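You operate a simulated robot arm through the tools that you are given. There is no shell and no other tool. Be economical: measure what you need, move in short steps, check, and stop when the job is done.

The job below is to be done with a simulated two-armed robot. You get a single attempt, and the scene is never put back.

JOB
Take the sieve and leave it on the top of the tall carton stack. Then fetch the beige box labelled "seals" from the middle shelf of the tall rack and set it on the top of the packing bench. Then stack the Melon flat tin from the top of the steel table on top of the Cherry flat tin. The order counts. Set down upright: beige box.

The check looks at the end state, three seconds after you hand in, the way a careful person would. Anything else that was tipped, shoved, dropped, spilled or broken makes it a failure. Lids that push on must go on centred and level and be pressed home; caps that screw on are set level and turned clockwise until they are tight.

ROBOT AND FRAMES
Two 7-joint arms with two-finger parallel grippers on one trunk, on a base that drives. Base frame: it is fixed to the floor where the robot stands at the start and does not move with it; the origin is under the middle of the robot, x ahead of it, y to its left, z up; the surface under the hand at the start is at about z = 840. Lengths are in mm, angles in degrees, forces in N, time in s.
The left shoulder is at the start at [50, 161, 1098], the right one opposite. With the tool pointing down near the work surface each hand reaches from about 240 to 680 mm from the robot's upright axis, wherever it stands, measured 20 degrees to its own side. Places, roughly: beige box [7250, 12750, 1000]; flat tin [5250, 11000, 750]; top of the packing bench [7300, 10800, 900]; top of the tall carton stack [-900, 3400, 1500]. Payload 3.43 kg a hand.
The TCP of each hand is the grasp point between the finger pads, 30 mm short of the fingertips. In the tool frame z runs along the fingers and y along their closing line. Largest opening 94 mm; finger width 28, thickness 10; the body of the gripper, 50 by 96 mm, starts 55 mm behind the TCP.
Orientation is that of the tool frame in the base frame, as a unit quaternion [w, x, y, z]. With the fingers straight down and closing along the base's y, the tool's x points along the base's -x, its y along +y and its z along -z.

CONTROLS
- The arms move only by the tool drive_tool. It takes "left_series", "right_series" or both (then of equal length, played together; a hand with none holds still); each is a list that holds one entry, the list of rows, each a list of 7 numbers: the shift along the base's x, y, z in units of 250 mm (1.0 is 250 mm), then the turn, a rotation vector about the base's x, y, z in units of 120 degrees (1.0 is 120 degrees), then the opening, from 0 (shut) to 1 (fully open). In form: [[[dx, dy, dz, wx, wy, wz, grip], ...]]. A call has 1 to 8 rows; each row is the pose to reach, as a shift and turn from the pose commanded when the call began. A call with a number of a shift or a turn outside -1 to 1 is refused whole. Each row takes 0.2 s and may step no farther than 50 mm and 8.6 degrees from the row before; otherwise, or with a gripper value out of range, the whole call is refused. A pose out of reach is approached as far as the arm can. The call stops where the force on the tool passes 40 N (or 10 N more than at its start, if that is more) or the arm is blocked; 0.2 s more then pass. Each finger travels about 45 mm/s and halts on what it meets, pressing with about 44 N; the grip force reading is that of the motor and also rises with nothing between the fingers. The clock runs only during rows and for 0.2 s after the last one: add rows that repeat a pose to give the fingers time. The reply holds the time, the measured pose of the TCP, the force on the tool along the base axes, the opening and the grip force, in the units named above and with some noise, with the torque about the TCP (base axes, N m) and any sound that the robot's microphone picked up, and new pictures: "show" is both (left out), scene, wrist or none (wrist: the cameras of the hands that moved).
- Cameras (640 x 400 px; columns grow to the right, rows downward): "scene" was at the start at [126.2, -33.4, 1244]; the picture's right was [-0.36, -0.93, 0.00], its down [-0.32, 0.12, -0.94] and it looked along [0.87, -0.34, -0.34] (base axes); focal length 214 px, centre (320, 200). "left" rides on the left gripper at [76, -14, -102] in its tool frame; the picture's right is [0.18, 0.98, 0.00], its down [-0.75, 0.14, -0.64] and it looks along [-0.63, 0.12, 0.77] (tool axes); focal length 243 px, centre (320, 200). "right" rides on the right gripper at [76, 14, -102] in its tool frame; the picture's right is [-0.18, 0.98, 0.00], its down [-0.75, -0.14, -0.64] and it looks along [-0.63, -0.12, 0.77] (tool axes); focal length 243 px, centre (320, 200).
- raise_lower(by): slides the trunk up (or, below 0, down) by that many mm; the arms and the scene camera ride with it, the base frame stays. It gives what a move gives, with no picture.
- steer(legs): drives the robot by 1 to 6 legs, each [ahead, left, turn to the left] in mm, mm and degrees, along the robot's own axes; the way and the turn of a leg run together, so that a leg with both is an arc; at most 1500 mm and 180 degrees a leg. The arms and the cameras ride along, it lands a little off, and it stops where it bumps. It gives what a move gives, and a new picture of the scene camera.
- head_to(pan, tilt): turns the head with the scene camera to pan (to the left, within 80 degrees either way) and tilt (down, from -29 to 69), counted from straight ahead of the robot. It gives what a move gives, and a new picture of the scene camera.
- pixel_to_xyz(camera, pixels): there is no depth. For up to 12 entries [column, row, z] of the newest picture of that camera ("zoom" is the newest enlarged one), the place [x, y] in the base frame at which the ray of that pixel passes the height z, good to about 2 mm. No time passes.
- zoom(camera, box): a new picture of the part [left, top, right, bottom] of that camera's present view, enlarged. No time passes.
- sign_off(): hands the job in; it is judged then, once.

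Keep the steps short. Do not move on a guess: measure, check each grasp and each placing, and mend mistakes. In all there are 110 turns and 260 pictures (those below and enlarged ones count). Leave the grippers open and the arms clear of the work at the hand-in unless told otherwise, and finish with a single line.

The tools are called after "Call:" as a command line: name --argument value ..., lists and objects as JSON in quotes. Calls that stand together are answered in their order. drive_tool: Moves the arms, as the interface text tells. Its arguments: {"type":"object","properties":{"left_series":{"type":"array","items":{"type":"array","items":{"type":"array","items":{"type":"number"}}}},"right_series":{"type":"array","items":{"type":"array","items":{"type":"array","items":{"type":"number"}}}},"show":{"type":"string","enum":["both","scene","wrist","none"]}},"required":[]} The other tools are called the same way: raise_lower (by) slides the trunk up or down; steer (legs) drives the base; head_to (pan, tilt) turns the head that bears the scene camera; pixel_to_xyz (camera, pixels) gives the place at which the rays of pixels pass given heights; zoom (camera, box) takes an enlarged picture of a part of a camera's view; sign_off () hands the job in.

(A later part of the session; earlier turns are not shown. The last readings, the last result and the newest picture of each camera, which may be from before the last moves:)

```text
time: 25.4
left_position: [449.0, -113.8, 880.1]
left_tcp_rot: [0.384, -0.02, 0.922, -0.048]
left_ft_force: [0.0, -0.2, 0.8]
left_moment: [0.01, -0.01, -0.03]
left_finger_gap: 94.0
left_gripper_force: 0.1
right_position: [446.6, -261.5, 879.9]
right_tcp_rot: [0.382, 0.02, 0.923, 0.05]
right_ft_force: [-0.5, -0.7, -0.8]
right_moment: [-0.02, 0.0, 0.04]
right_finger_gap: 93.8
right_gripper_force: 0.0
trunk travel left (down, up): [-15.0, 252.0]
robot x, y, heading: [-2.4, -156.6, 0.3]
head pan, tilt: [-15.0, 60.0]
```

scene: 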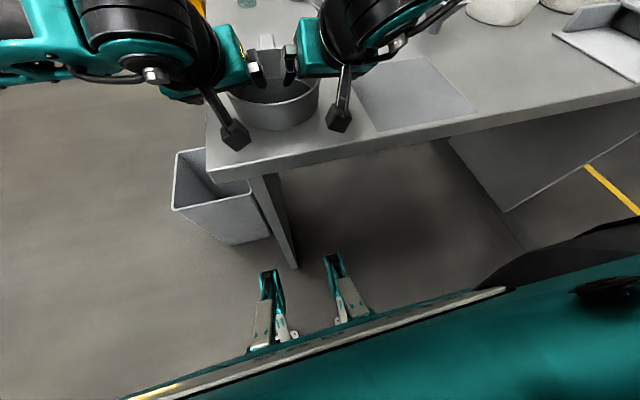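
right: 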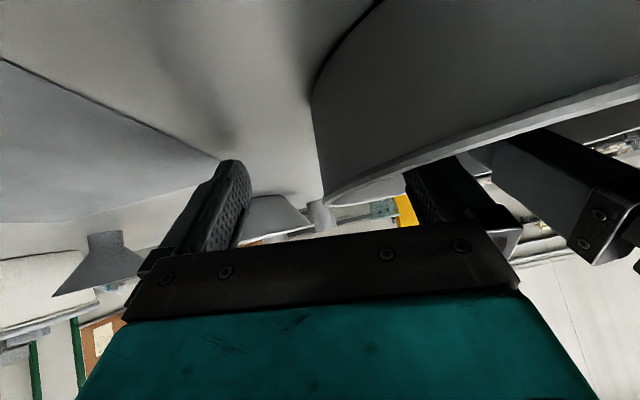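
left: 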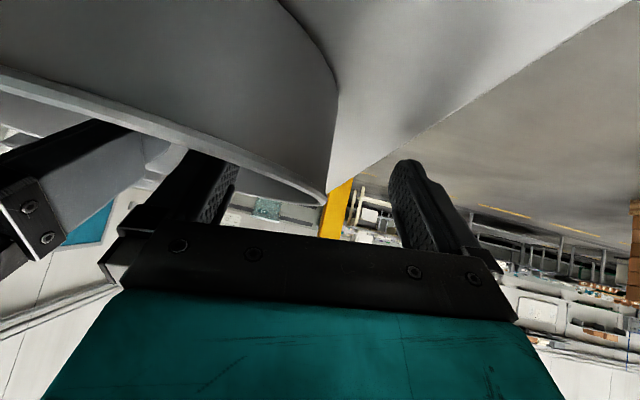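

Both walls are between the fingers. I'll close both hands together.

Call:
drive_tool --right_series '[[[0, 0, 0, 0, 0, 0, 0.5], [0, 0, 0, 0, 0, 0, 0.2], [0, 0, 0, 0, 0, 0, 0], [0, 0, 0, 0, 0, 0, 0], [0, 0, 0, 0, 0, 0, 0], [0, 0, 0, 0, 0, 0, 0], [0, 0, 0, 0, 0, 0, 0]]]' --left_series '[[[0, 0, 0, 0, 0, 0, 0.5], [0, 0, 0, 0, 0, 0, 0.2], [0, 0, 0, 0, 0, 0, 0], [0, 0, 0, 0, 0, 0, 0], [0, 0, 0, 0, 0, 0, 0], [0, 0, 0, 0, 0, 0, 0], [0, 0, 0, 0, 0, 0, 0]]]' --show "wrist"

Call:
drive_tool --right_series '[[[0, 0, 0.04, 0, 0, 0, 0], [0, 0, 0.08, 0, 0, 0, 0], [0, 0, 0.12, 0, 0, 0, 0]]]' --left_series '[[[0, 0, 0.04, 0, 0, 0, 0], [0, 0, 0.08, 0, 0, 0, 0], [0, 0, 0.12, 0, 0, 0, 0]]]' --show "both"

```text
time: 26.7
left_position: [443.5, -124.0, 885.5]
left_tcp_rot: [0.384, -0.008, 0.921, -0.066]
left_ft_force: [-1.0, -46.5, 0.4]
left_moment: [0.39, -0.14, 1.11]
left_finger_gap: 7.9
left_gripper_force: 26.7
right_position: [443.3, -250.9, 882.2]
right_tcp_rot: [0.383, 0.007, 0.921, 0.066]
right_ft_force: [-0.7, 45.7, -0.6]
right_moment: [-0.53, 0.19, -1.24]
right_finger_gap: 8.4
right_gripper_force: 28.1
trunk travel left (down, up): [-15.0, 252.0]
robot x, y, heading: [-0.1, -154.3, 0.3]
head pan, tilt: [-15.0, 60.0]
stopped in row 6 (left hand): the force on the tool passed its limit at 44 N (the readings are from after the stop); the commanded pose is now the measured one
```

right: 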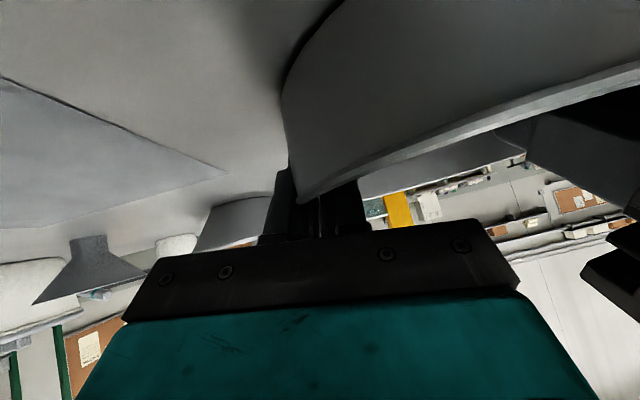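
left: 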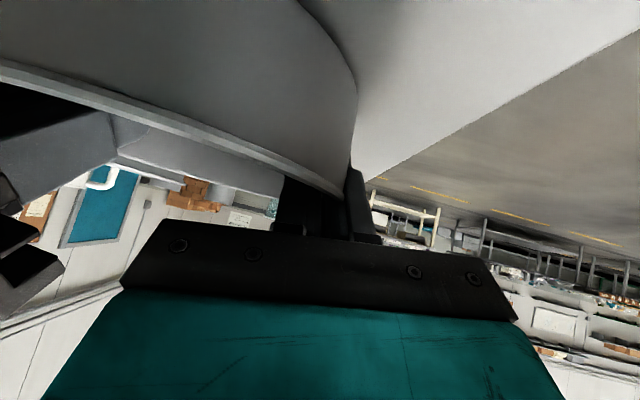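

```text
time: 27.1
left_position: [443.0, -125.3, 894.6]
left_tcp_rot: [0.384, -0.006, 0.921, -0.068]
left_ft_force: [-2.9, -7.3, 2.2]
left_moment: [0.62, 0.26, 0.99]
left_finger_gap: 7.6
left_gripper_force: 41.5
right_position: [443.9, -250.5, 892.1]
right_tcp_rot: [0.383, 0.009, 0.921, 0.066]
right_ft_force: [1.8, 6.8, -2.9]
right_moment: [-1.02, -0.27, -1.26]
right_finger_gap: 8.2
right_gripper_force: 42.0
trunk travel left (down, up): [-15.0, 252.0]
robot x, y, heading: [-1.0, -156.1, 0.2]
head pan, tilt: [-15.0, 60.0]
stopped in row 2 (left hand): the force on the tool passed its limit at 57 N (the readings are from after the stop); the commanded pose is now the measured one
```

scene: 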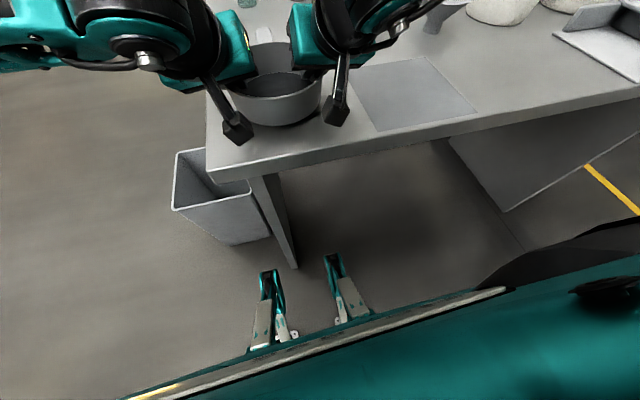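
right: 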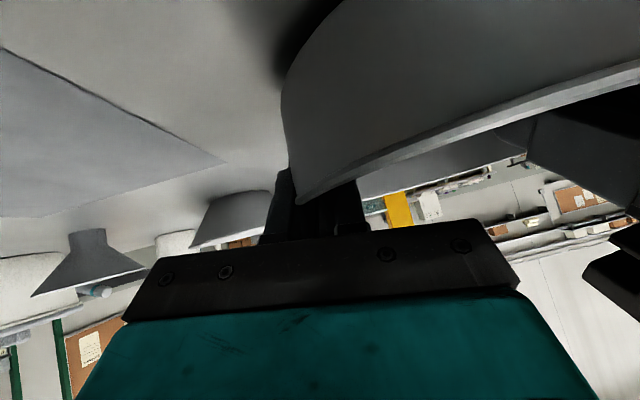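
left: 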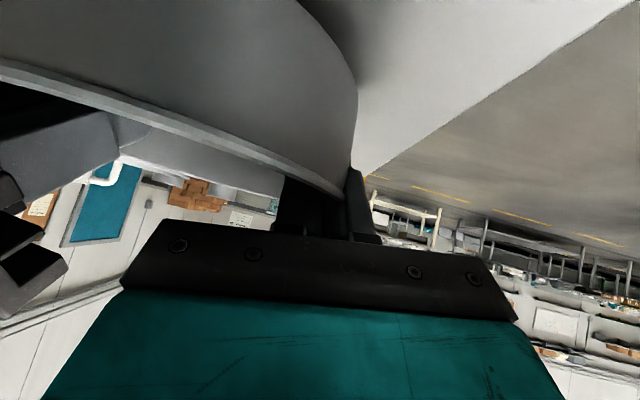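

The sieve is off the bench, gripped by both hands, and the force has relaxed. I'll lift with the trunk so both arms ride rigidly.

Call:
raise_lower --by 150

Call:
head_to --pan 0 --tilt 45

```text
time: 28.9
left_position: [442.3, -125.1, 1043.8]
left_tcp_rot: [0.384, -0.006, 0.921, -0.067]
left_ft_force: [-3.5, -10.1, 3.2]
left_moment: [0.58, -0.05, 1.02]
left_finger_gap: 7.6
left_gripper_force: 42.1
right_position: [445.7, -250.7, 1043.3]
right_tcp_rot: [0.382, 0.009, 0.922, 0.066]
right_ft_force: [2.8, 11.5, -4.8]
right_moment: [-1.03, 0.13, -1.39]
right_finger_gap: 8.1
right_gripper_force: 41.8
trunk travel left (down, up): [-165.0, 102.0]
robot x, y, heading: [-0.6, -150.9, 0.3]
head pan, tilt: [-15.0, 60.0]
```

```text
time: 29.7
left_position: [442.5, -125.4, 1043.4]
left_tcp_rot: [0.383, -0.006, 0.921, -0.067]
left_ft_force: [-2.9, -12.3, 4.0]
left_moment: [0.57, -0.05, 1.01]
left_finger_gap: 7.4
left_gripper_force: 41.7
right_position: [444.4, -250.8, 1043.4]
right_tcp_rot: [0.382, 0.008, 0.922, 0.067]
right_ft_force: [2.1, 12.0, -4.8]
right_moment: [-1.05, 0.13, -1.34]
right_finger_gap: 8.3
right_gripper_force: 41.8
trunk travel left (down, up): [-165.0, 102.0]
robot x, y, heading: [-1.9, -151.4, -0.2]
head pan, tilt: [0.0, 45.0]
```

scene: 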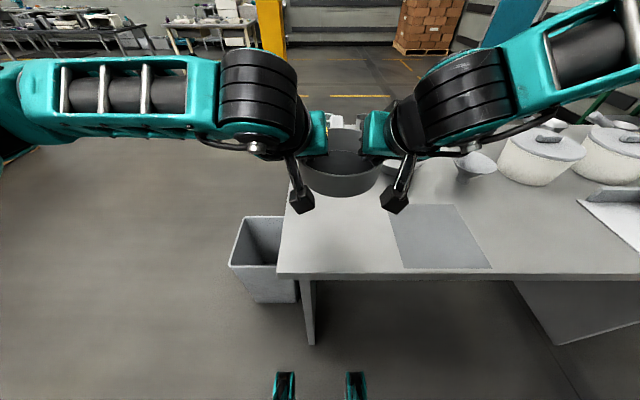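

It is held level. Before driving I'll look left toward the carton stack, which is roughly at (-900, 3400).

Call:
head_to --pan 80 --tilt 15

```text
time: 31.2
left_position: [443.1, -125.5, 1044.6]
left_tcp_rot: [0.384, -0.006, 0.921, -0.067]
left_ft_force: [-3.3, -13.6, 3.7]
left_moment: [0.59, 0.01, 1.03]
left_finger_gap: 7.5
left_gripper_force: 41.8
right_position: [444.0, -249.8, 1042.9]
right_tcp_rot: [0.382, 0.007, 0.922, 0.067]
right_ft_force: [2.1, 14.0, -4.4]
right_moment: [-1.05, 0.03, -1.38]
right_finger_gap: 8.1
right_gripper_force: 42.1
trunk travel left (down, up): [-165.0, 102.0]
robot x, y, heading: [2.4, -152.2, 0.4]
head pan, tilt: [80.0, 15.0]
```

scene: 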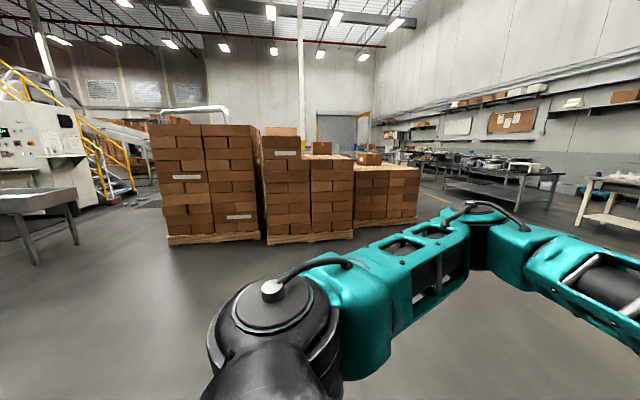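

The stack around columns 150–260 fits the given place. I'll check its footprint and top.

Call:
zoom --camera "scene" --box '[130, 100, 430, 260]'

Call:
pixel_to_xyz --camera "scene" --pixels '[[168, 245, 0], [268, 240, 0], [354, 237, 0], [418, 222, 0], [150, 126, 1500], [202, 125, 1500], [250, 126, 1500], [263, 136, 1500], [270, 244, 0]]'

```text
2.13 times, centred on (280, 180) of scene
```

zoom: 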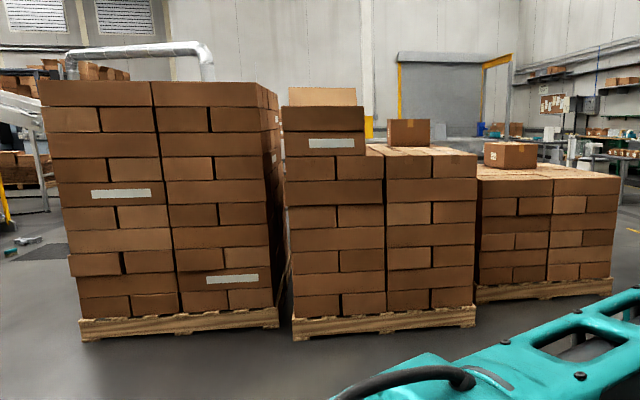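

```text
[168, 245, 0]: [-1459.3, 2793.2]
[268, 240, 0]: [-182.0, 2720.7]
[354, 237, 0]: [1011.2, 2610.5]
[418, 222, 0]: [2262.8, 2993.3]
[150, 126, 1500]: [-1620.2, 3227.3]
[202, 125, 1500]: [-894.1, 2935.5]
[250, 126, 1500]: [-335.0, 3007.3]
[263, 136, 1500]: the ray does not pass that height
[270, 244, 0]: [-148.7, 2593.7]
```

The tall stack's front face is near y 2850, x -1450 to -300, so I'll approach it facing +y. I'll back away from the bench a little and turn left.

Call:
steer --legs '[[-250, 0, 0], [0, 0, 90]]'

```text
time: 36.9
left_position: [-293.6, 287.4, 1043.2]
left_tcp_rot: [-0.315, 0.666, -0.636, -0.23]
left_ft_force: [16.5, -1.3, 3.0]
left_moment: [-0.06, 0.59, 1.09]
left_finger_gap: 7.5
left_gripper_force: 41.4
right_position: [-169.3, 293.1, 1042.8]
right_tcp_rot: [-0.218, 0.657, -0.647, -0.322]
right_ft_force: [-16.4, 1.3, -4.0]
right_moment: [0.02, -0.97, -1.4]
right_finger_gap: 8.2
right_gripper_force: 41.8
trunk travel left (down, up): [-165.0, 102.0]
robot x, y, heading: [-252.1, -158.6, 92.2]
head pan, tilt: [80.0, 15.0]
```

scene: 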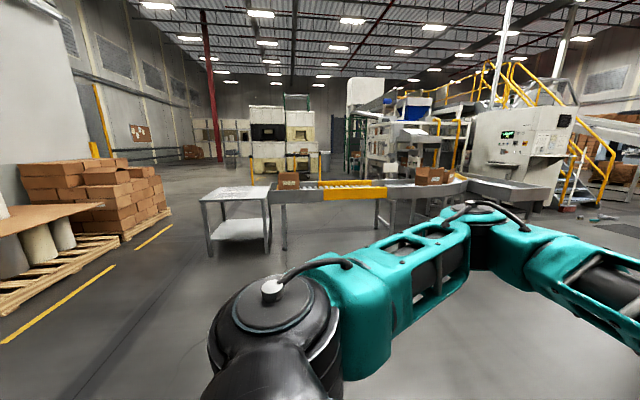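

The way is clear. I'll face the head forward and drive to about (-900, 1950).

Call:
head_to --pan 0 --tilt 20

Call:
steer --legs '[[0, 0, -2.2], [1050, 325, 0], [1050, 325, 0]]'

```text
time: 38.5
left_position: [-293.8, 287.3, 1043.5]
left_tcp_rot: [-0.316, 0.666, -0.636, -0.229]
left_ft_force: [6.5, -2.9, 1.9]
left_moment: [-0.03, 0.62, 0.96]
left_finger_gap: 7.6
left_gripper_force: 41.8
right_position: [-168.4, 292.6, 1042.2]
right_tcp_rot: [-0.218, 0.657, -0.647, -0.321]
right_ft_force: [-5.8, 1.8, -3.3]
right_moment: [0.01, -0.99, -1.25]
right_finger_gap: 8.0
right_gripper_force: 42.0
trunk travel left (down, up): [-165.0, 102.0]
robot x, y, heading: [-253.4, -156.3, 92.0]
head pan, tilt: [0.0, 20.0]
```

scene: 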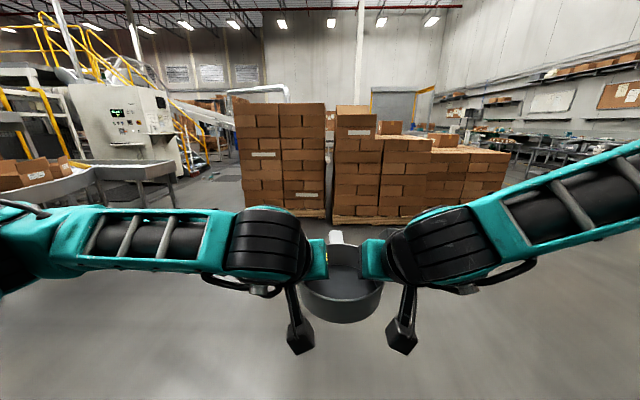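

```text
time: 49.6
left_position: [-950.2, 2361.2, 1042.8]
left_tcp_rot: [-0.318, 0.657, -0.646, -0.224]
left_ft_force: [7.4, -2.6, 2.4]
left_moment: [-0.06, 0.67, 0.98]
left_finger_gap: 7.4
left_gripper_force: 41.6
right_position: [-824.5, 2362.4, 1043.4]
right_tcp_rot: [0.222, -0.648, 0.656, 0.318]
right_ft_force: [-8.0, 2.2, -3.1]
right_moment: [-0.02, -0.96, -1.17]
right_finger_gap: 8.1
right_gripper_force: 41.4
trunk travel left (down, up): [-165.0, 102.0]
robot x, y, heading: [-919.7, 1918.0, 90.2]
head pan, tilt: [0.0, 20.0]
```

scene: 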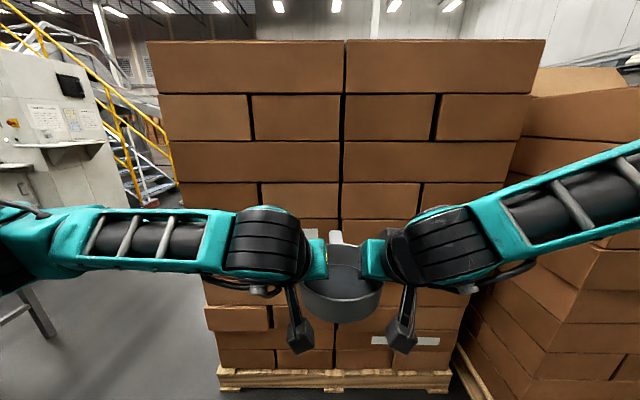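

I'm in front of the stack. I'll raise the trunk fully, then measure the stack's front edge and top.

Call:
raise_lower --by 102

Call:
head_to --pan 0 --tilt 25

Call:
pixel_to_xyz --camera "scene" --pixels '[[335, 380, 60], [335, 390, 20], [200, 30, 1500], [340, 30, 1500], [480, 30, 1500]]'

```text
time: 51.0
left_position: [-950.0, 2361.1, 1144.7]
left_tcp_rot: [-0.319, 0.657, -0.646, -0.224]
left_ft_force: [6.0, -1.8, 1.7]
left_moment: [-0.04, 0.67, 0.96]
left_finger_gap: 7.5
left_gripper_force: 41.9
right_position: [-825.0, 2362.3, 1144.7]
right_tcp_rot: [0.223, -0.647, 0.656, 0.318]
right_ft_force: [-4.9, 1.5, -2.6]
right_moment: [0.0, -0.94, -1.19]
right_finger_gap: 8.1
right_gripper_force: 41.8
trunk travel left (down, up): [-267.0, 0.0]
robot x, y, heading: [-919.8, 1916.8, 90.2]
head pan, tilt: [0.0, 20.0]
```

```text
time: 51.6
left_position: [-950.7, 2360.1, 1146.8]
left_tcp_rot: [-0.319, 0.657, -0.646, -0.224]
left_ft_force: [5.1, -1.4, 1.7]
left_moment: [0.02, 0.67, 0.99]
left_finger_gap: 7.5
left_gripper_force: 41.5
right_position: [-826.0, 2360.8, 1144.9]
right_tcp_rot: [0.222, -0.648, 0.656, 0.318]
right_ft_force: [-5.0, 2.0, -2.5]
right_moment: [-0.06, -0.9, -1.18]
right_finger_gap: 8.1
right_gripper_force: 41.6
trunk travel left (down, up): [-267.0, 0.0]
robot x, y, heading: [-918.5, 1914.3, 90.3]
head pan, tilt: [0.0, 25.0]
```

scene: 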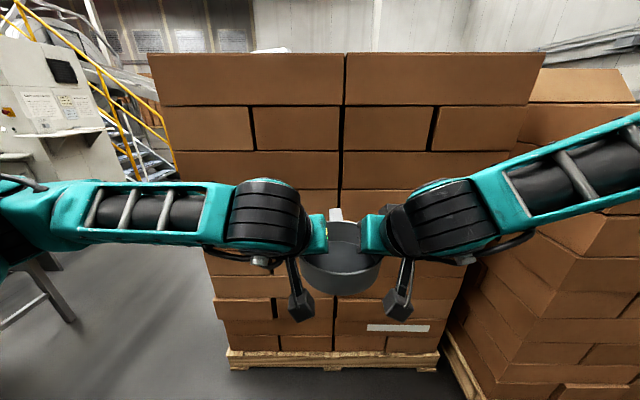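

```text
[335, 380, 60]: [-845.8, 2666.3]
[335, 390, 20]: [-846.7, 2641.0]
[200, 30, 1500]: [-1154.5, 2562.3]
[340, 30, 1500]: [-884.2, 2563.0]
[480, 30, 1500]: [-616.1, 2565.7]
```

Call:
pixel_to_xyz --camera "scene" --pixels '[[335, 370, 0], [335, 355, 130], [335, 350, 145], [335, 53, 1480], [335, 53, 1500], [335, 53, 1520], [335, 53, 1540], [335, 103, 1386], [335, 105, 1380]]'

```text
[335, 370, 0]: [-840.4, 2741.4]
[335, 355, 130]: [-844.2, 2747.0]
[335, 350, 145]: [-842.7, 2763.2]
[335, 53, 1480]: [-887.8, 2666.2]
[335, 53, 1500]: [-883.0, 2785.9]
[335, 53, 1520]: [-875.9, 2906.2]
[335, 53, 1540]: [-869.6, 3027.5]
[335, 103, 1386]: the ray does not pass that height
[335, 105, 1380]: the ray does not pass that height
```

The pallet front is at y about 2745 and the top at about 1500 with its edge near y 2785. I'll lift both arms together in small calls, watching for reach limits.

Call:
drive_tool --left_series '[[[0, 0, 0.12, 0, 0, 0, 0], [0, 0, 0.24, 0, 0, 0, 0], [0, 0, 0.36, 0, 0, 0, 0], [0, 0, 0.48, 0, 0, 0, 0]]]' --right_series '[[[0, 0, 0.12, 0, 0, 0, 0], [0, 0, 0.24, 0, 0, 0, 0], [0, 0, 0.36, 0, 0, 0, 0], [0, 0, 0.48, 0, 0, 0, 0]]]' --show "none"

Call:
drive_tool --left_series '[[[0, 0, 0.12, 0, 0, 0, 0], [0, 0, 0.24, 0, 0, 0, 0], [0, 0, 0.36, 0, 0, 0, 0], [0, 0, 0.48, 0, 0, 0, 0]]]' --right_series '[[[0, 0, 0.12, 0, 0, 0, 0], [0, 0, 0.24, 0, 0, 0, 0], [0, 0, 0.36, 0, 0, 0, 0], [0, 0, 0.48, 0, 0, 0, 0]]]' --show "scene"

```text
time: 52.6
left_position: [-950.0, 2358.9, 1266.5]
left_tcp_rot: [-0.319, 0.656, -0.646, -0.224]
left_ft_force: [11.3, -1.7, 3.4]
left_moment: [-0.3, 0.52, 1.06]
left_finger_gap: 7.8
left_gripper_force: 41.4
right_position: [-824.4, 2361.9, 1265.4]
right_tcp_rot: [0.222, -0.648, 0.655, 0.319]
right_ft_force: [-11.4, 1.3, -5.0]
right_moment: [0.28, -1.12, -1.3]
right_finger_gap: 8.2
right_gripper_force: 42.0
trunk travel left (down, up): [-267.0, 0.0]
robot x, y, heading: [-918.7, 1915.9, 90.5]
head pan, tilt: [0.0, 25.0]
```

```text
time: 53.6
left_position: [-949.0, 2361.0, 1384.2]
left_tcp_rot: [-0.318, 0.657, -0.646, -0.224]
left_ft_force: [6.0, -1.9, 0.1]
left_moment: [0.05, 0.63, 0.97]
left_finger_gap: 7.2
left_gripper_force: 41.3
right_position: [-825.0, 2362.7, 1383.3]
right_tcp_rot: [0.224, -0.647, 0.656, 0.317]
right_ft_force: [-5.7, 1.2, -1.6]
right_moment: [-0.13, -0.82, -1.19]
right_finger_gap: 8.0
right_gripper_force: 42.3
trunk travel left (down, up): [-267.0, 0.0]
robot x, y, heading: [-923.2, 1920.6, 90.5]
head pan, tilt: [0.0, 25.0]
```

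scene: 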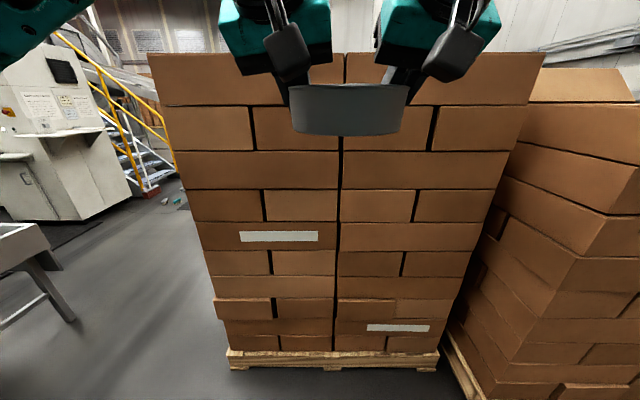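

Going well. Another 110, then 80 mm.

Call:
drive_tool --left_series '[[[0, 0, 0.12, 0, 0, 0, 0], [0, 0, 0.24, 0, 0, 0, 0], [0, 0, 0.36, 0, 0, 0, 0], [0, 0, 0.44, 0, 0, 0, 0]]]' --right_series '[[[0, 0, 0.12, 0, 0, 0, 0], [0, 0, 0.24, 0, 0, 0, 0], [0, 0, 0.36, 0, 0, 0, 0], [0, 0, 0.44, 0, 0, 0, 0]]]' --show "none"

Call:
drive_tool --left_series '[[[0, 0, 0.1, 0, 0, 0, 0], [0, 0, 0.2, 0, 0, 0, 0], [0, 0, 0.32, 0, 0, 0, 0]]]' --right_series '[[[0, 0, 0.1, 0, 0, 0, 0], [0, 0, 0.2, 0, 0, 0, 0], [0, 0, 0.32, 0, 0, 0, 0]]]' --show "scene"

```text
time: 54.4
left_position: [-942.8, 2359.4, 1461.4]
left_tcp_rot: [0.314, -0.652, 0.654, 0.22]
left_ft_force: [5.6, 0.9, -12.8]
left_moment: [-0.01, 1.57, 1.45]
left_finger_gap: 9.3
left_gripper_force: 43.3
right_position: [-817.8, 2362.8, 1453.7]
right_tcp_rot: [-0.221, 0.651, -0.648, -0.327]
right_ft_force: [-5.8, -1.0, 11.2]
right_moment: [-0.08, -0.09, -1.43]
right_finger_gap: 7.9
right_gripper_force: 42.0
right hand out of reach, approached as far as the arm can: row 2, 3
trunk travel left (down, up): [-267.0, 0.0]
robot x, y, heading: [-917.5, 1919.0, 90.3]
head pan, tilt: [0.0, 25.0]
stopped in row 3 (left hand): the force on the tool passed its limit at 55 N (the readings are from after the stop); the commanded pose is now the measured one
```

```text
time: 54.9
left_position: [-932.0, 2357.3, 1487.6]
left_tcp_rot: [0.321, -0.644, 0.659, 0.218]
left_ft_force: [5.8, 3.9, -8.3]
left_moment: [0.24, 1.12, 1.87]
left_finger_gap: 10.4
left_gripper_force: 44.1
right_position: [-806.7, 2362.8, 1477.4]
right_tcp_rot: [-0.218, 0.657, -0.64, -0.332]
right_ft_force: [-5.7, -5.4, 7.5]
right_moment: [-0.24, -0.14, -1.37]
right_finger_gap: 7.9
right_gripper_force: 41.8
right hand out of reach, approached as far as the arm can: row 1, 2
trunk travel left (down, up): [-267.0, 0.0]
robot x, y, heading: [-920.4, 1918.2, 90.2]
head pan, tilt: [0.0, 25.0]
stopped in row 2 (left hand): the force on the tool passed its limit at 50 N (the readings are from after the stop); the commanded pose is now the measured one
```

scene: 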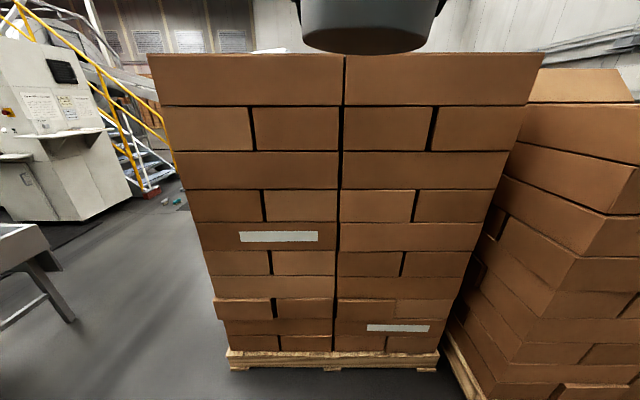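

The right arm is near a limit at this height and the hands are now about 10 mm out of level. Shifting both hands to the robot's right (+x) should free the right arm, so I'll try that in small steps.

Call:
drive_tool --left_series '[[[0.06, 0, -0.01, 0, 0, 0, 0], [0.12, 0, -0.03, 0, 0, 0, 0], [0.18, 0, -0.04, 0, 0, 0, 0]]]' --right_series '[[[0.06, 0, 0, 0, 0, 0, 0], [0.12, 0, 0, 0, 0, 0, 0], [0.18, 0, 0, 0, 0, 0, 0]]]' --show "both"

```text
time: 55.7
left_position: [-886.6, 2356.2, 1479.8]
left_tcp_rot: [0.325, -0.642, 0.659, 0.216]
left_ft_force: [11.4, 8.4, 0.0]
left_moment: [-0.87, 0.56, 2.09]
left_finger_gap: 10.8
left_gripper_force: 44.2
right_position: [-761.3, 2365.0, 1472.1]
right_tcp_rot: [-0.216, 0.66, -0.639, -0.329]
right_ft_force: [-9.1, -7.2, -1.6]
right_moment: [0.91, -0.76, -1.23]
right_finger_gap: 7.9
right_gripper_force: 42.1
trunk travel left (down, up): [-267.0, 0.0]
robot x, y, heading: [-920.8, 1919.3, 90.2]
head pan, tilt: [0.0, 25.0]
```

scene: 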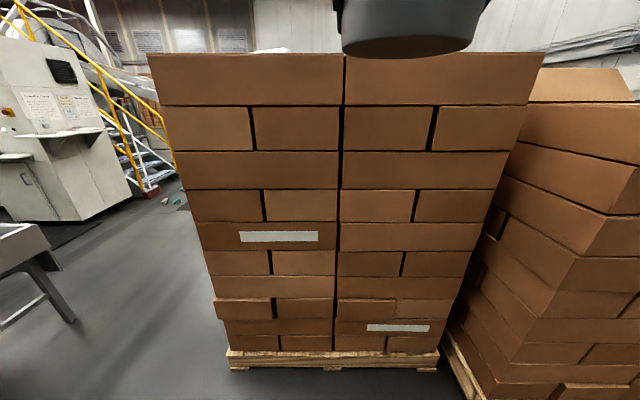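
right: 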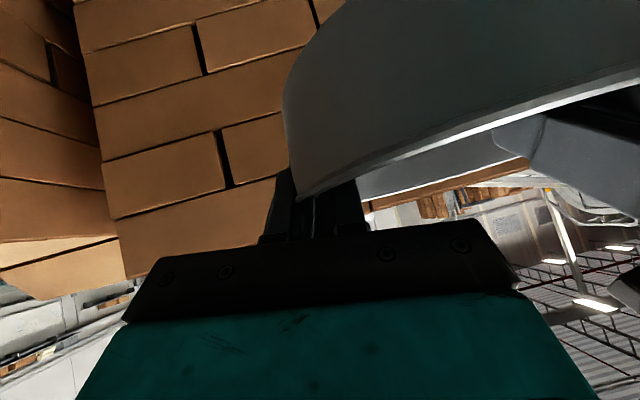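
left: 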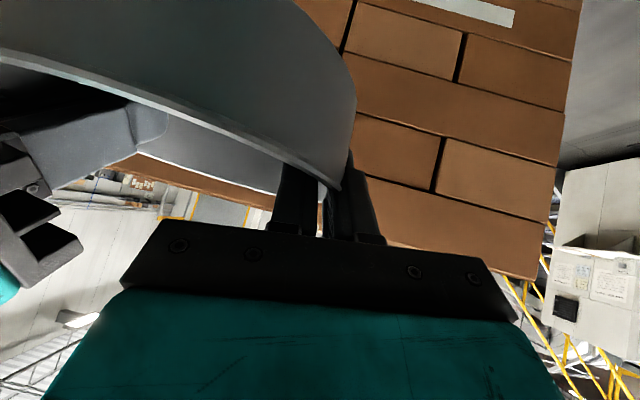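

That worked with no reach limit. I'll raise both by 40 mm.

Call:
drive_tool --left_series '[[[0, 0, 0.05, 0, 0, 0, 0], [0, 0, 0.1, 0, 0, 0, 0], [0, 0, 0.15, 0, 0, 0, 0]]]' --right_series '[[[0, 0, 0.06, 0, 0, 0, 0], [0, 0, 0.115, 0, 0, 0, 0], [0, 0, 0.17, 0, 0, 0, 0]]]' --show "none"

```text
time: 56.5
left_position: [-888.3, 2356.9, 1516.2]
left_tcp_rot: [0.325, -0.642, 0.66, 0.217]
left_ft_force: [16.8, 3.9, 7.1]
left_moment: [-0.07, 0.56, 2.09]
left_finger_gap: 10.6
left_gripper_force: 43.4
right_position: [-762.1, 2365.7, 1515.7]
right_tcp_rot: [-0.216, 0.66, -0.64, -0.328]
right_ft_force: [-16.7, -4.3, -7.5]
right_moment: [0.12, -1.45, -1.6]
right_finger_gap: 8.8
right_gripper_force: 42.6
trunk travel left (down, up): [-267.0, 0.0]
robot x, y, heading: [-922.3, 1915.5, 90.2]
head pan, tilt: [0.0, 25.0]
```

Call:
drive_tool --left_series '[[[0.03, 0, 0.05, 0, 0, 0, 0], [0.06, 0, 0.1, 0, 0, 0, 0], [0.1, 0, 0.15, 0, 0, 0, 0]]]' --right_series '[[[0.03, 0, 0.05, 0, 0, 0, 0], [0.06, 0, 0.1, 0, 0, 0, 0], [0.1, 0, 0.15, 0, 0, 0, 0]]]' --show "none"

```text
time: 57.3
left_position: [-862.4, 2355.5, 1553.8]
left_tcp_rot: [0.324, -0.642, 0.66, 0.217]
left_ft_force: [23.0, 6.9, 0.7]
left_moment: [0.41, 0.54, 2.23]
left_finger_gap: 10.2
left_gripper_force: 43.6
right_position: [-736.1, 2362.1, 1547.1]
right_tcp_rot: [-0.216, 0.66, -0.64, -0.33]
right_ft_force: [-22.3, -6.7, -2.0]
right_moment: [-0.45, -0.88, -1.51]
right_finger_gap: 8.3
right_gripper_force: 42.3
right hand out of reach, approached as far as the arm can: row 3
trunk travel left (down, up): [-267.0, 0.0]
robot x, y, heading: [-917.4, 1920.0, 90.5]
head pan, tilt: [0.0, 25.0]
```

I'll shift a further 40 mm right, with a slight squeeze relief, then go up.

Call:
drive_tool --left_series '[[[0.07, 0, -0.01, 0, 0, 0, 0], [0.13, 0, -0.01, 0, 0, 0, 0], [0.2, 0, -0.01, 0, 0, 0, 0], [0.2, 0, 0.04, 0, 0, 0, 0], [0.2, 0, 0.08, 0, 0, 0, 0]]]' --right_series '[[[0.06, 0, 0, 0, 0, 0, 0], [0.12, 0, 0, 0, 0, 0, 0], [0.18, 0, 0, 0, 0, 0, 0], [0.18, 0, 0.05, 0, 0, 0, 0], [0.18, 0, 0.1, 0, 0, 0, 0]]]' --show "scene"

```text
time: 58.5
left_position: [-825.3, 2357.1, 1562.9]
left_tcp_rot: [0.329, -0.645, 0.659, 0.205]
left_ft_force: [10.5, 3.7, 7.3]
left_moment: [-0.59, 0.6, 2.09]
left_finger_gap: 9.4
left_gripper_force: 43.2
left hand out of reach, approached as far as the arm can: row 4, 5
right_position: [-699.7, 2364.4, 1567.3]
right_tcp_rot: [-0.215, 0.669, -0.632, -0.326]
right_ft_force: [-11.2, -2.7, -9.0]
right_moment: [0.54, -1.67, -1.71]
right_finger_gap: 10.9
right_gripper_force: 44.0
trunk travel left (down, up): [-267.0, 0.0]
robot x, y, heading: [-917.0, 1918.4, 90.2]
head pan, tilt: [0.0, 25.0]
stopped in row 5 (right hand): the force on the tool passed its limit at 47 N (the readings are from after the stop); the commanded pose is now the measured one
```

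scene: 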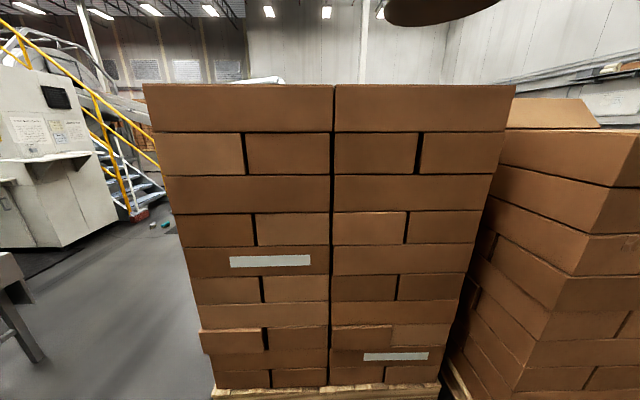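

It's at about 1565. I'll look at the sieve's underside against the stack top to verify clearance.

Call:
head_to --pan -15 --tilt 0

```text
time: 59.4
left_position: [-824.8, 2355.6, 1564.4]
left_tcp_rot: [0.33, -0.642, 0.661, 0.207]
left_ft_force: [8.3, 5.5, 6.7]
left_moment: [0.87, 0.64, 2.39]
left_finger_gap: 10.0
left_gripper_force: 43.5
right_position: [-699.2, 2363.0, 1568.7]
right_tcp_rot: [-0.216, 0.666, -0.635, -0.327]
right_ft_force: [-9.2, -6.4, -10.1]
right_moment: [-0.85, -1.67, -1.6]
right_finger_gap: 10.7
right_gripper_force: 43.9
trunk travel left (down, up): [-267.0, 0.0]
robot x, y, heading: [-917.9, 1917.1, 90.1]
head pan, tilt: [-15.0, 0.0]
```

scene: 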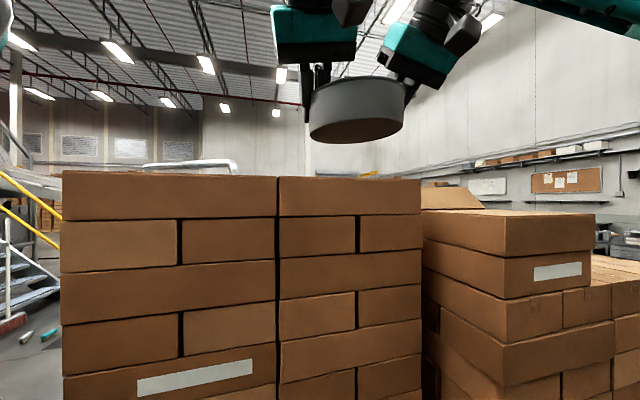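

Call:
pixel_to_xyz --camera "scene" --pixels '[[357, 130, 1510], [357, 130, 1520], [357, 130, 1530], [310, 130, 1520], [404, 122, 1520], [352, 143, 1520], [362, 119, 1520], [200, 174, 1490], [200, 174, 1500], [330, 178, 1490], [330, 178, 1500]]'

Call:
zoom --camera "scene" --box '[270, 50, 450, 160]'

```text
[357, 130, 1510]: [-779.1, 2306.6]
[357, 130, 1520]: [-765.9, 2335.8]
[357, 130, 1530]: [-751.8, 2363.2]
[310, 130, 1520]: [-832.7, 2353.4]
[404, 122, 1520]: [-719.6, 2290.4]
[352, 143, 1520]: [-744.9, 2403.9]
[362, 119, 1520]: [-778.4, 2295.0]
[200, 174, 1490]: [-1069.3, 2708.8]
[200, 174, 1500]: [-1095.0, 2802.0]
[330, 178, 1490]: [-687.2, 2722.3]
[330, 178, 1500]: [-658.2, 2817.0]
```

```text
3.56 times, centred on (360, 105) of scene
```

zoom: 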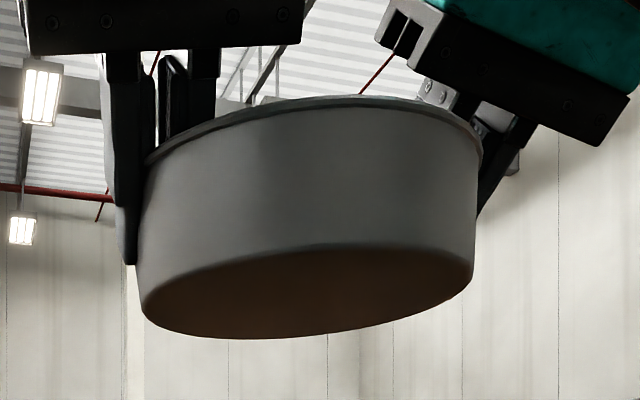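

The bottom is at about 1525, roughly 25 mm above the top (about 1498). I'll drive ahead slowly in two legs.

Call:
steer --legs '[[380, 0, 0]]'

```text
time: 61.8
left_position: [-831.2, 2731.2, 1563.9]
left_tcp_rot: [0.328, -0.644, 0.659, 0.207]
left_ft_force: [9.8, 5.1, 6.5]
left_moment: [-0.31, 0.58, 2.09]
left_finger_gap: 9.6
left_gripper_force: 43.4
right_position: [-705.1, 2741.8, 1569.0]
right_tcp_rot: [-0.214, 0.669, -0.631, -0.331]
right_ft_force: [-9.5, -3.9, -8.1]
right_moment: [0.32, -1.55, -1.63]
right_finger_gap: 10.8
right_gripper_force: 44.0
trunk travel left (down, up): [-267.0, 0.0]
robot x, y, heading: [-923.9, 2288.8, 90.5]
head pan, tilt: [-15.0, 0.0]
```

scene: 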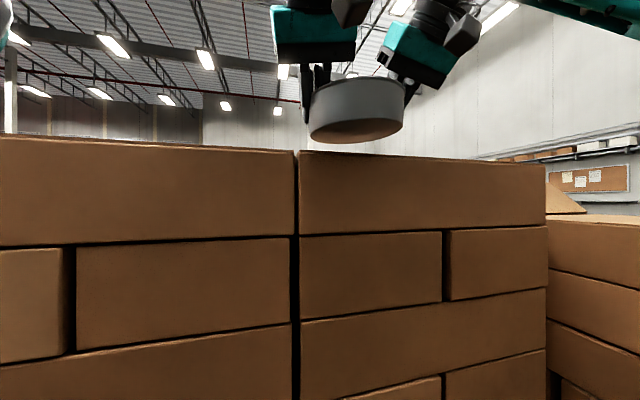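

Call:
pixel_to_xyz --camera "scene" --pixels '[[360, 153, 1490], [360, 153, 1500], [360, 153, 1510], [150, 144, 1490], [150, 144, 1500], [150, 144, 1510]]'

Call:
head_to --pan 0 --tilt 69

```text
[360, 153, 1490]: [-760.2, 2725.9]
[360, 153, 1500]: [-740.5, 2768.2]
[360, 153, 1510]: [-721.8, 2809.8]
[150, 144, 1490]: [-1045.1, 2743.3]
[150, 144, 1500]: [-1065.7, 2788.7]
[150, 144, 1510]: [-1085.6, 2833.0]
```

```text
time: 63.2
left_position: [-833.4, 2733.6, 1563.9]
left_tcp_rot: [0.33, -0.645, 0.658, 0.204]
left_ft_force: [23.5, 5.5, 6.1]
left_moment: [0.6, 0.55, 2.13]
left_finger_gap: 9.0
left_gripper_force: 43.0
right_position: [-707.1, 2740.2, 1568.7]
right_tcp_rot: [-0.215, 0.67, -0.63, -0.33]
right_ft_force: [-23.4, -6.3, -7.8]
right_moment: [-0.68, -1.36, -1.56]
right_finger_gap: 11.3
right_gripper_force: 43.7
trunk travel left (down, up): [-267.0, 0.0]
robot x, y, heading: [-924.1, 2296.5, 90.6]
head pan, tilt: [0.0, 68.8]
```

scene: 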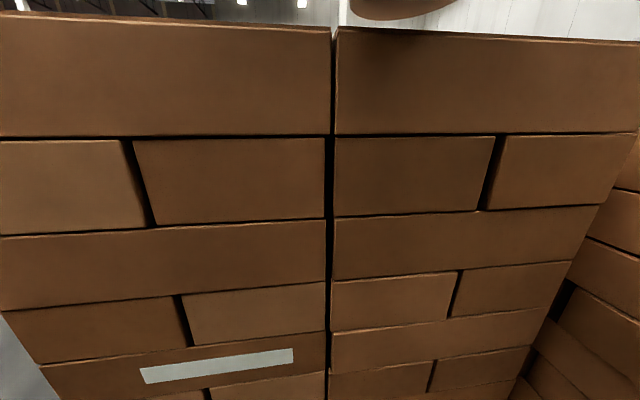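

Call:
steer --legs '[[120, 0, 0]]'

```text
time: 64.6
left_position: [-839.8, 2857.5, 1562.4]
left_tcp_rot: [0.33, -0.65, 0.656, 0.196]
left_ft_force: [12.4, -5.5, 1.3]
left_moment: [0.2, 0.65, 1.64]
left_finger_gap: 7.8
left_gripper_force: 42.1
right_position: [-712.7, 2859.4, 1566.9]
right_tcp_rot: [-0.215, 0.673, -0.629, -0.326]
right_ft_force: [-13.6, 6.4, -3.3]
right_moment: [-0.17, -0.9, -2.44]
right_finger_gap: 12.4
right_gripper_force: 43.9
trunk travel left (down, up): [-267.0, 0.0]
robot x, y, heading: [-925.3, 2413.0, 90.8]
head pan, tilt: [0.0, 68.8]
stopped in leg 1: the robot was blocked; the commanded pose is now the measured one
```

scene: 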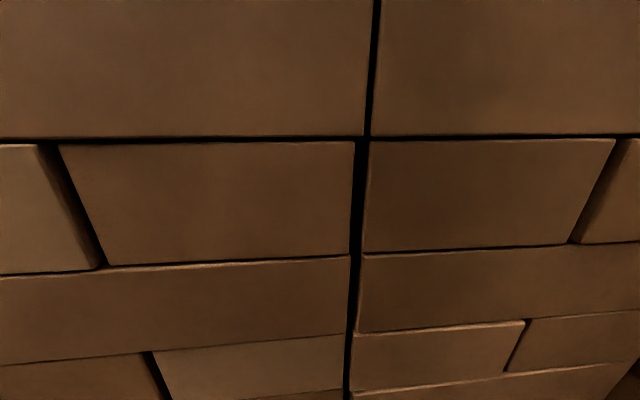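

The base met something near the pallet (y 2413). I'll look up at the sieve.

Call:
head_to --pan -12 --tilt -8

```text
time: 66.1
left_position: [-836.9, 2856.3, 1563.4]
left_tcp_rot: [0.329, -0.649, 0.656, 0.201]
left_ft_force: [5.5, 2.0, 3.6]
left_moment: [0.93, 0.6, 2.17]
left_finger_gap: 8.1
left_gripper_force: 41.9
right_position: [-711.3, 2859.9, 1567.4]
right_tcp_rot: [-0.214, 0.671, -0.63, -0.327]
right_ft_force: [-6.2, -1.3, -4.8]
right_moment: [-0.95, -1.1, -2.04]
right_finger_gap: 11.1
right_gripper_force: 44.0
trunk travel left (down, up): [-267.0, 0.0]
robot x, y, heading: [-922.5, 2415.8, 90.9]
head pan, tilt: [-12.0, -8.0]
```

scene: 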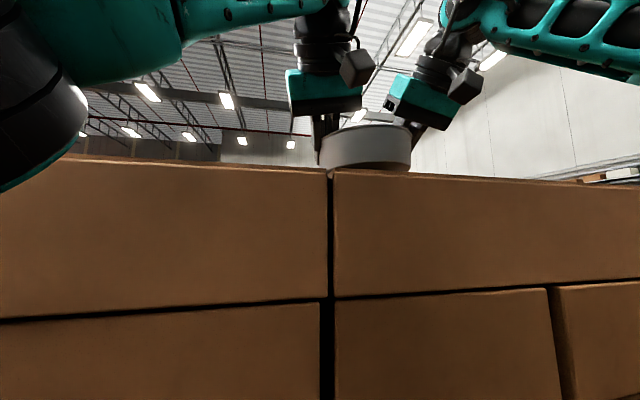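

The sieve's centre is over the top, but only just inside the edge. I'll extend both hands 30 mm further while lowering slightly.

Call:
drive_tool --left_series '[[[0, 0.06, -0.01, 0, 0, 0, 0], [0, 0.12, -0.02, 0, 0, 0, 0]]]' --right_series '[[[0, 0.06, -0.02, 0, 0, 0, 0], [0, 0.12, -0.04, 0, 0, 0, 0]]]' --show "scene"

```text
time: 66.7
left_position: [-835.9, 2870.4, 1554.2]
left_tcp_rot: [0.33, -0.644, 0.66, 0.2]
left_ft_force: [34.2, 10.3, 4.5]
left_moment: [0.66, 0.59, 2.27]
left_finger_gap: 13.1
left_gripper_force: 43.5
left hand out of reach, approached as far as the arm can: row 1, 2
right_position: [-709.1, 2886.6, 1557.3]
right_tcp_rot: [-0.213, 0.676, -0.624, -0.328]
right_ft_force: [-33.7, -11.0, -4.7]
right_moment: [-0.64, -1.09, -1.41]
right_finger_gap: 8.4
right_gripper_force: 42.2
right hand out of reach, approached as far as the arm can: row 2
trunk travel left (down, up): [-267.0, 0.0]
robot x, y, heading: [-922.3, 2412.5, 90.7]
head pan, tilt: [-12.0, -8.0]
```

scene: 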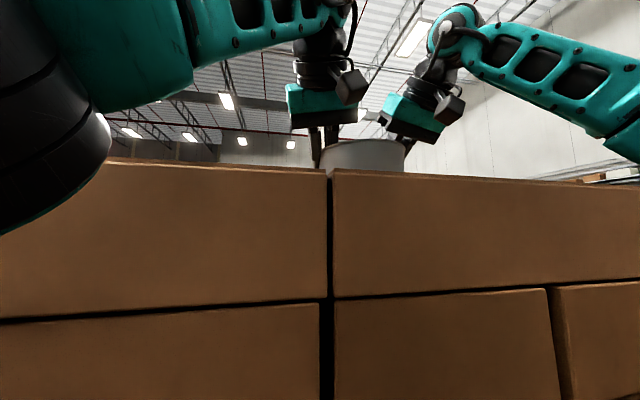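

The sieve is now centred near y 2878, bottom at about 1515. I'll lower it with the trunk in small steps and watch forces.

Call:
raise_lower --by -12

```text
time: 67.1
left_position: [-836.3, 2872.0, 1547.6]
left_tcp_rot: [0.337, -0.645, 0.656, 0.2]
left_ft_force: [6.4, 6.0, 6.6]
left_moment: [-1.31, 0.49, 1.98]
left_finger_gap: 13.5
left_gripper_force: 43.8
right_position: [-710.8, 2886.4, 1548.4]
right_tcp_rot: [-0.216, 0.676, -0.622, -0.33]
right_ft_force: [-4.3, -5.7, -3.2]
right_moment: [1.06, -1.02, -1.15]
right_finger_gap: 7.7
right_gripper_force: 41.7
trunk travel left (down, up): [-257.0, 10.0]
robot x, y, heading: [-922.2, 2414.7, 91.0]
head pan, tilt: [-12.0, -8.0]
stopped: the force on the tool passed its limit at 54 N (the readings are from after the stop); the commanded pose is now the measured one
```

Call:
head_to --pan -13 --tilt -10

Call:
zoom --camera "scene" --box '[270, 80, 470, 205]'

Call:
zoom --camera "right" --box '[0, 0, 640, 400]'

Call:
zoom --camera "left" --box '[0, 0, 640, 400]'

```text
time: 67.8
left_position: [-836.4, 2872.0, 1549.0]
left_tcp_rot: [0.336, -0.645, 0.657, 0.198]
left_ft_force: [5.7, 8.4, 5.8]
left_moment: [-0.63, 0.51, 2.16]
left_finger_gap: 13.6
left_gripper_force: 44.0
right_position: [-710.4, 2888.2, 1548.8]
right_tcp_rot: [-0.213, 0.676, -0.623, -0.33]
right_ft_force: [-6.9, -8.9, -5.2]
right_moment: [0.5, -1.04, -1.15]
right_finger_gap: 7.8
right_gripper_force: 41.4
trunk travel left (down, up): [-257.0, 10.0]
robot x, y, heading: [-925.6, 2411.4, 90.7]
head pan, tilt: [-13.0, -10.0]
```

scene: 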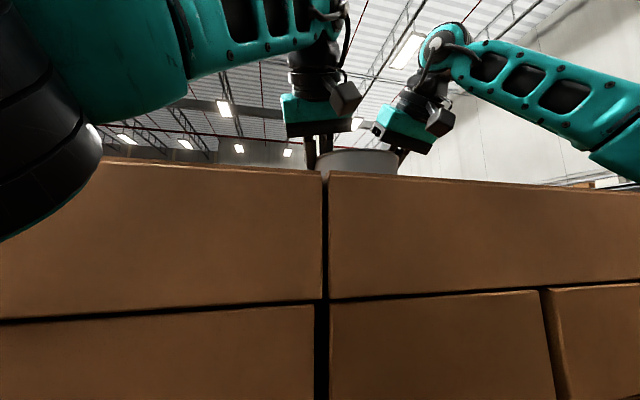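

```text
3.20 times, centred on (370, 142) of scene
```

zoom: 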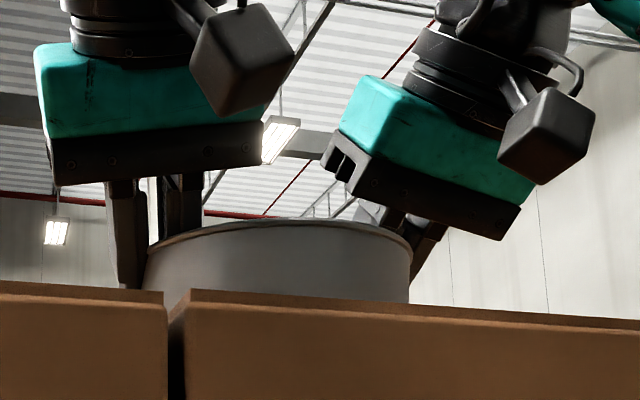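

```text
1.00 times, centred on (320, 200) of right (not enlarged: the box is as wide or as high as the picture)
```

zoom: 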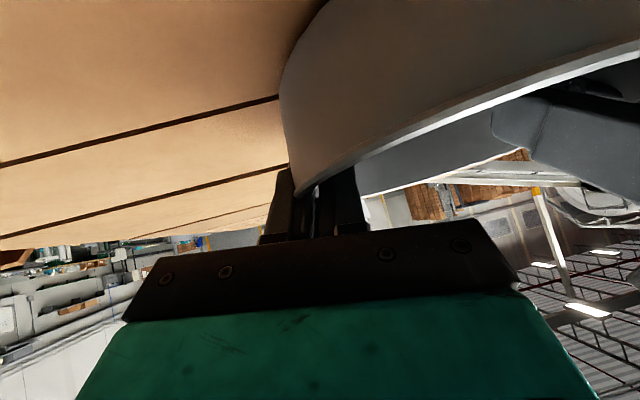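

```text
1.00 times, centred on (320, 200) of left (not enlarged: the box is as wide or as high as the picture)
```

zoom: 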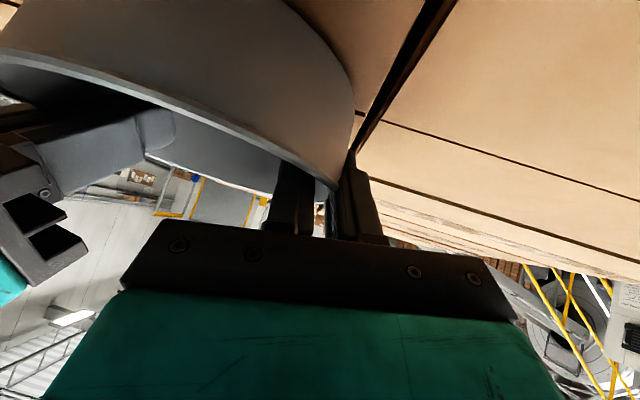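

Close to contact. I'll go down by another few millimetres, both hands.

Call:
drive_tool --left_series '[[[0, 0, -0.012, 0, 0, 0, 0], [0, 0, -0.024, 0, 0, 0, 0]]]' --right_series '[[[0, 0, -0.012, 0, 0, 0, 0], [0, 0, -0.024, 0, 0, 0, 0]]]' --show "wrist"

```text
time: 68.3
left_position: [-836.2, 2870.8, 1549.2]
left_tcp_rot: [0.344, -0.645, 0.652, 0.2]
left_ft_force: [10.3, 6.0, 14.9]
left_moment: [-1.62, 0.34, 1.88]
left_finger_gap: 13.7
left_gripper_force: 43.7
right_position: [-710.6, 2886.6, 1547.8]
right_tcp_rot: [-0.217, 0.674, -0.62, -0.336]
right_ft_force: [-4.9, -2.6, 6.9]
right_moment: [0.23, -0.91, -1.08]
right_finger_gap: 7.5
right_gripper_force: 41.3
trunk travel left (down, up): [-257.0, 10.0]
robot x, y, heading: [-925.1, 2412.3, 90.5]
head pan, tilt: [-13.0, -10.0]
stopped in row 2 (left hand): the force on the tool passed its limit at 44 N (the readings are from after the stop); the commanded pose is now the measured one
```

right: 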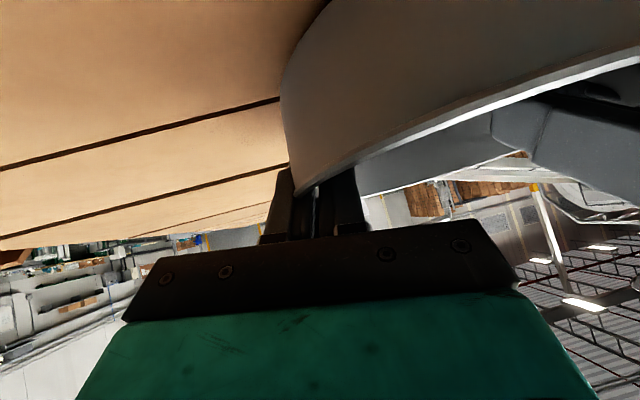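
left: 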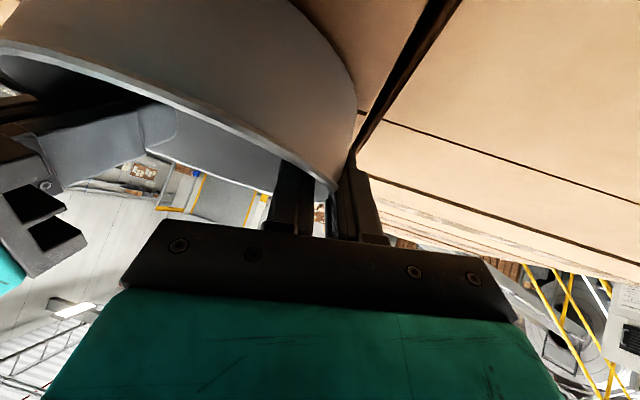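

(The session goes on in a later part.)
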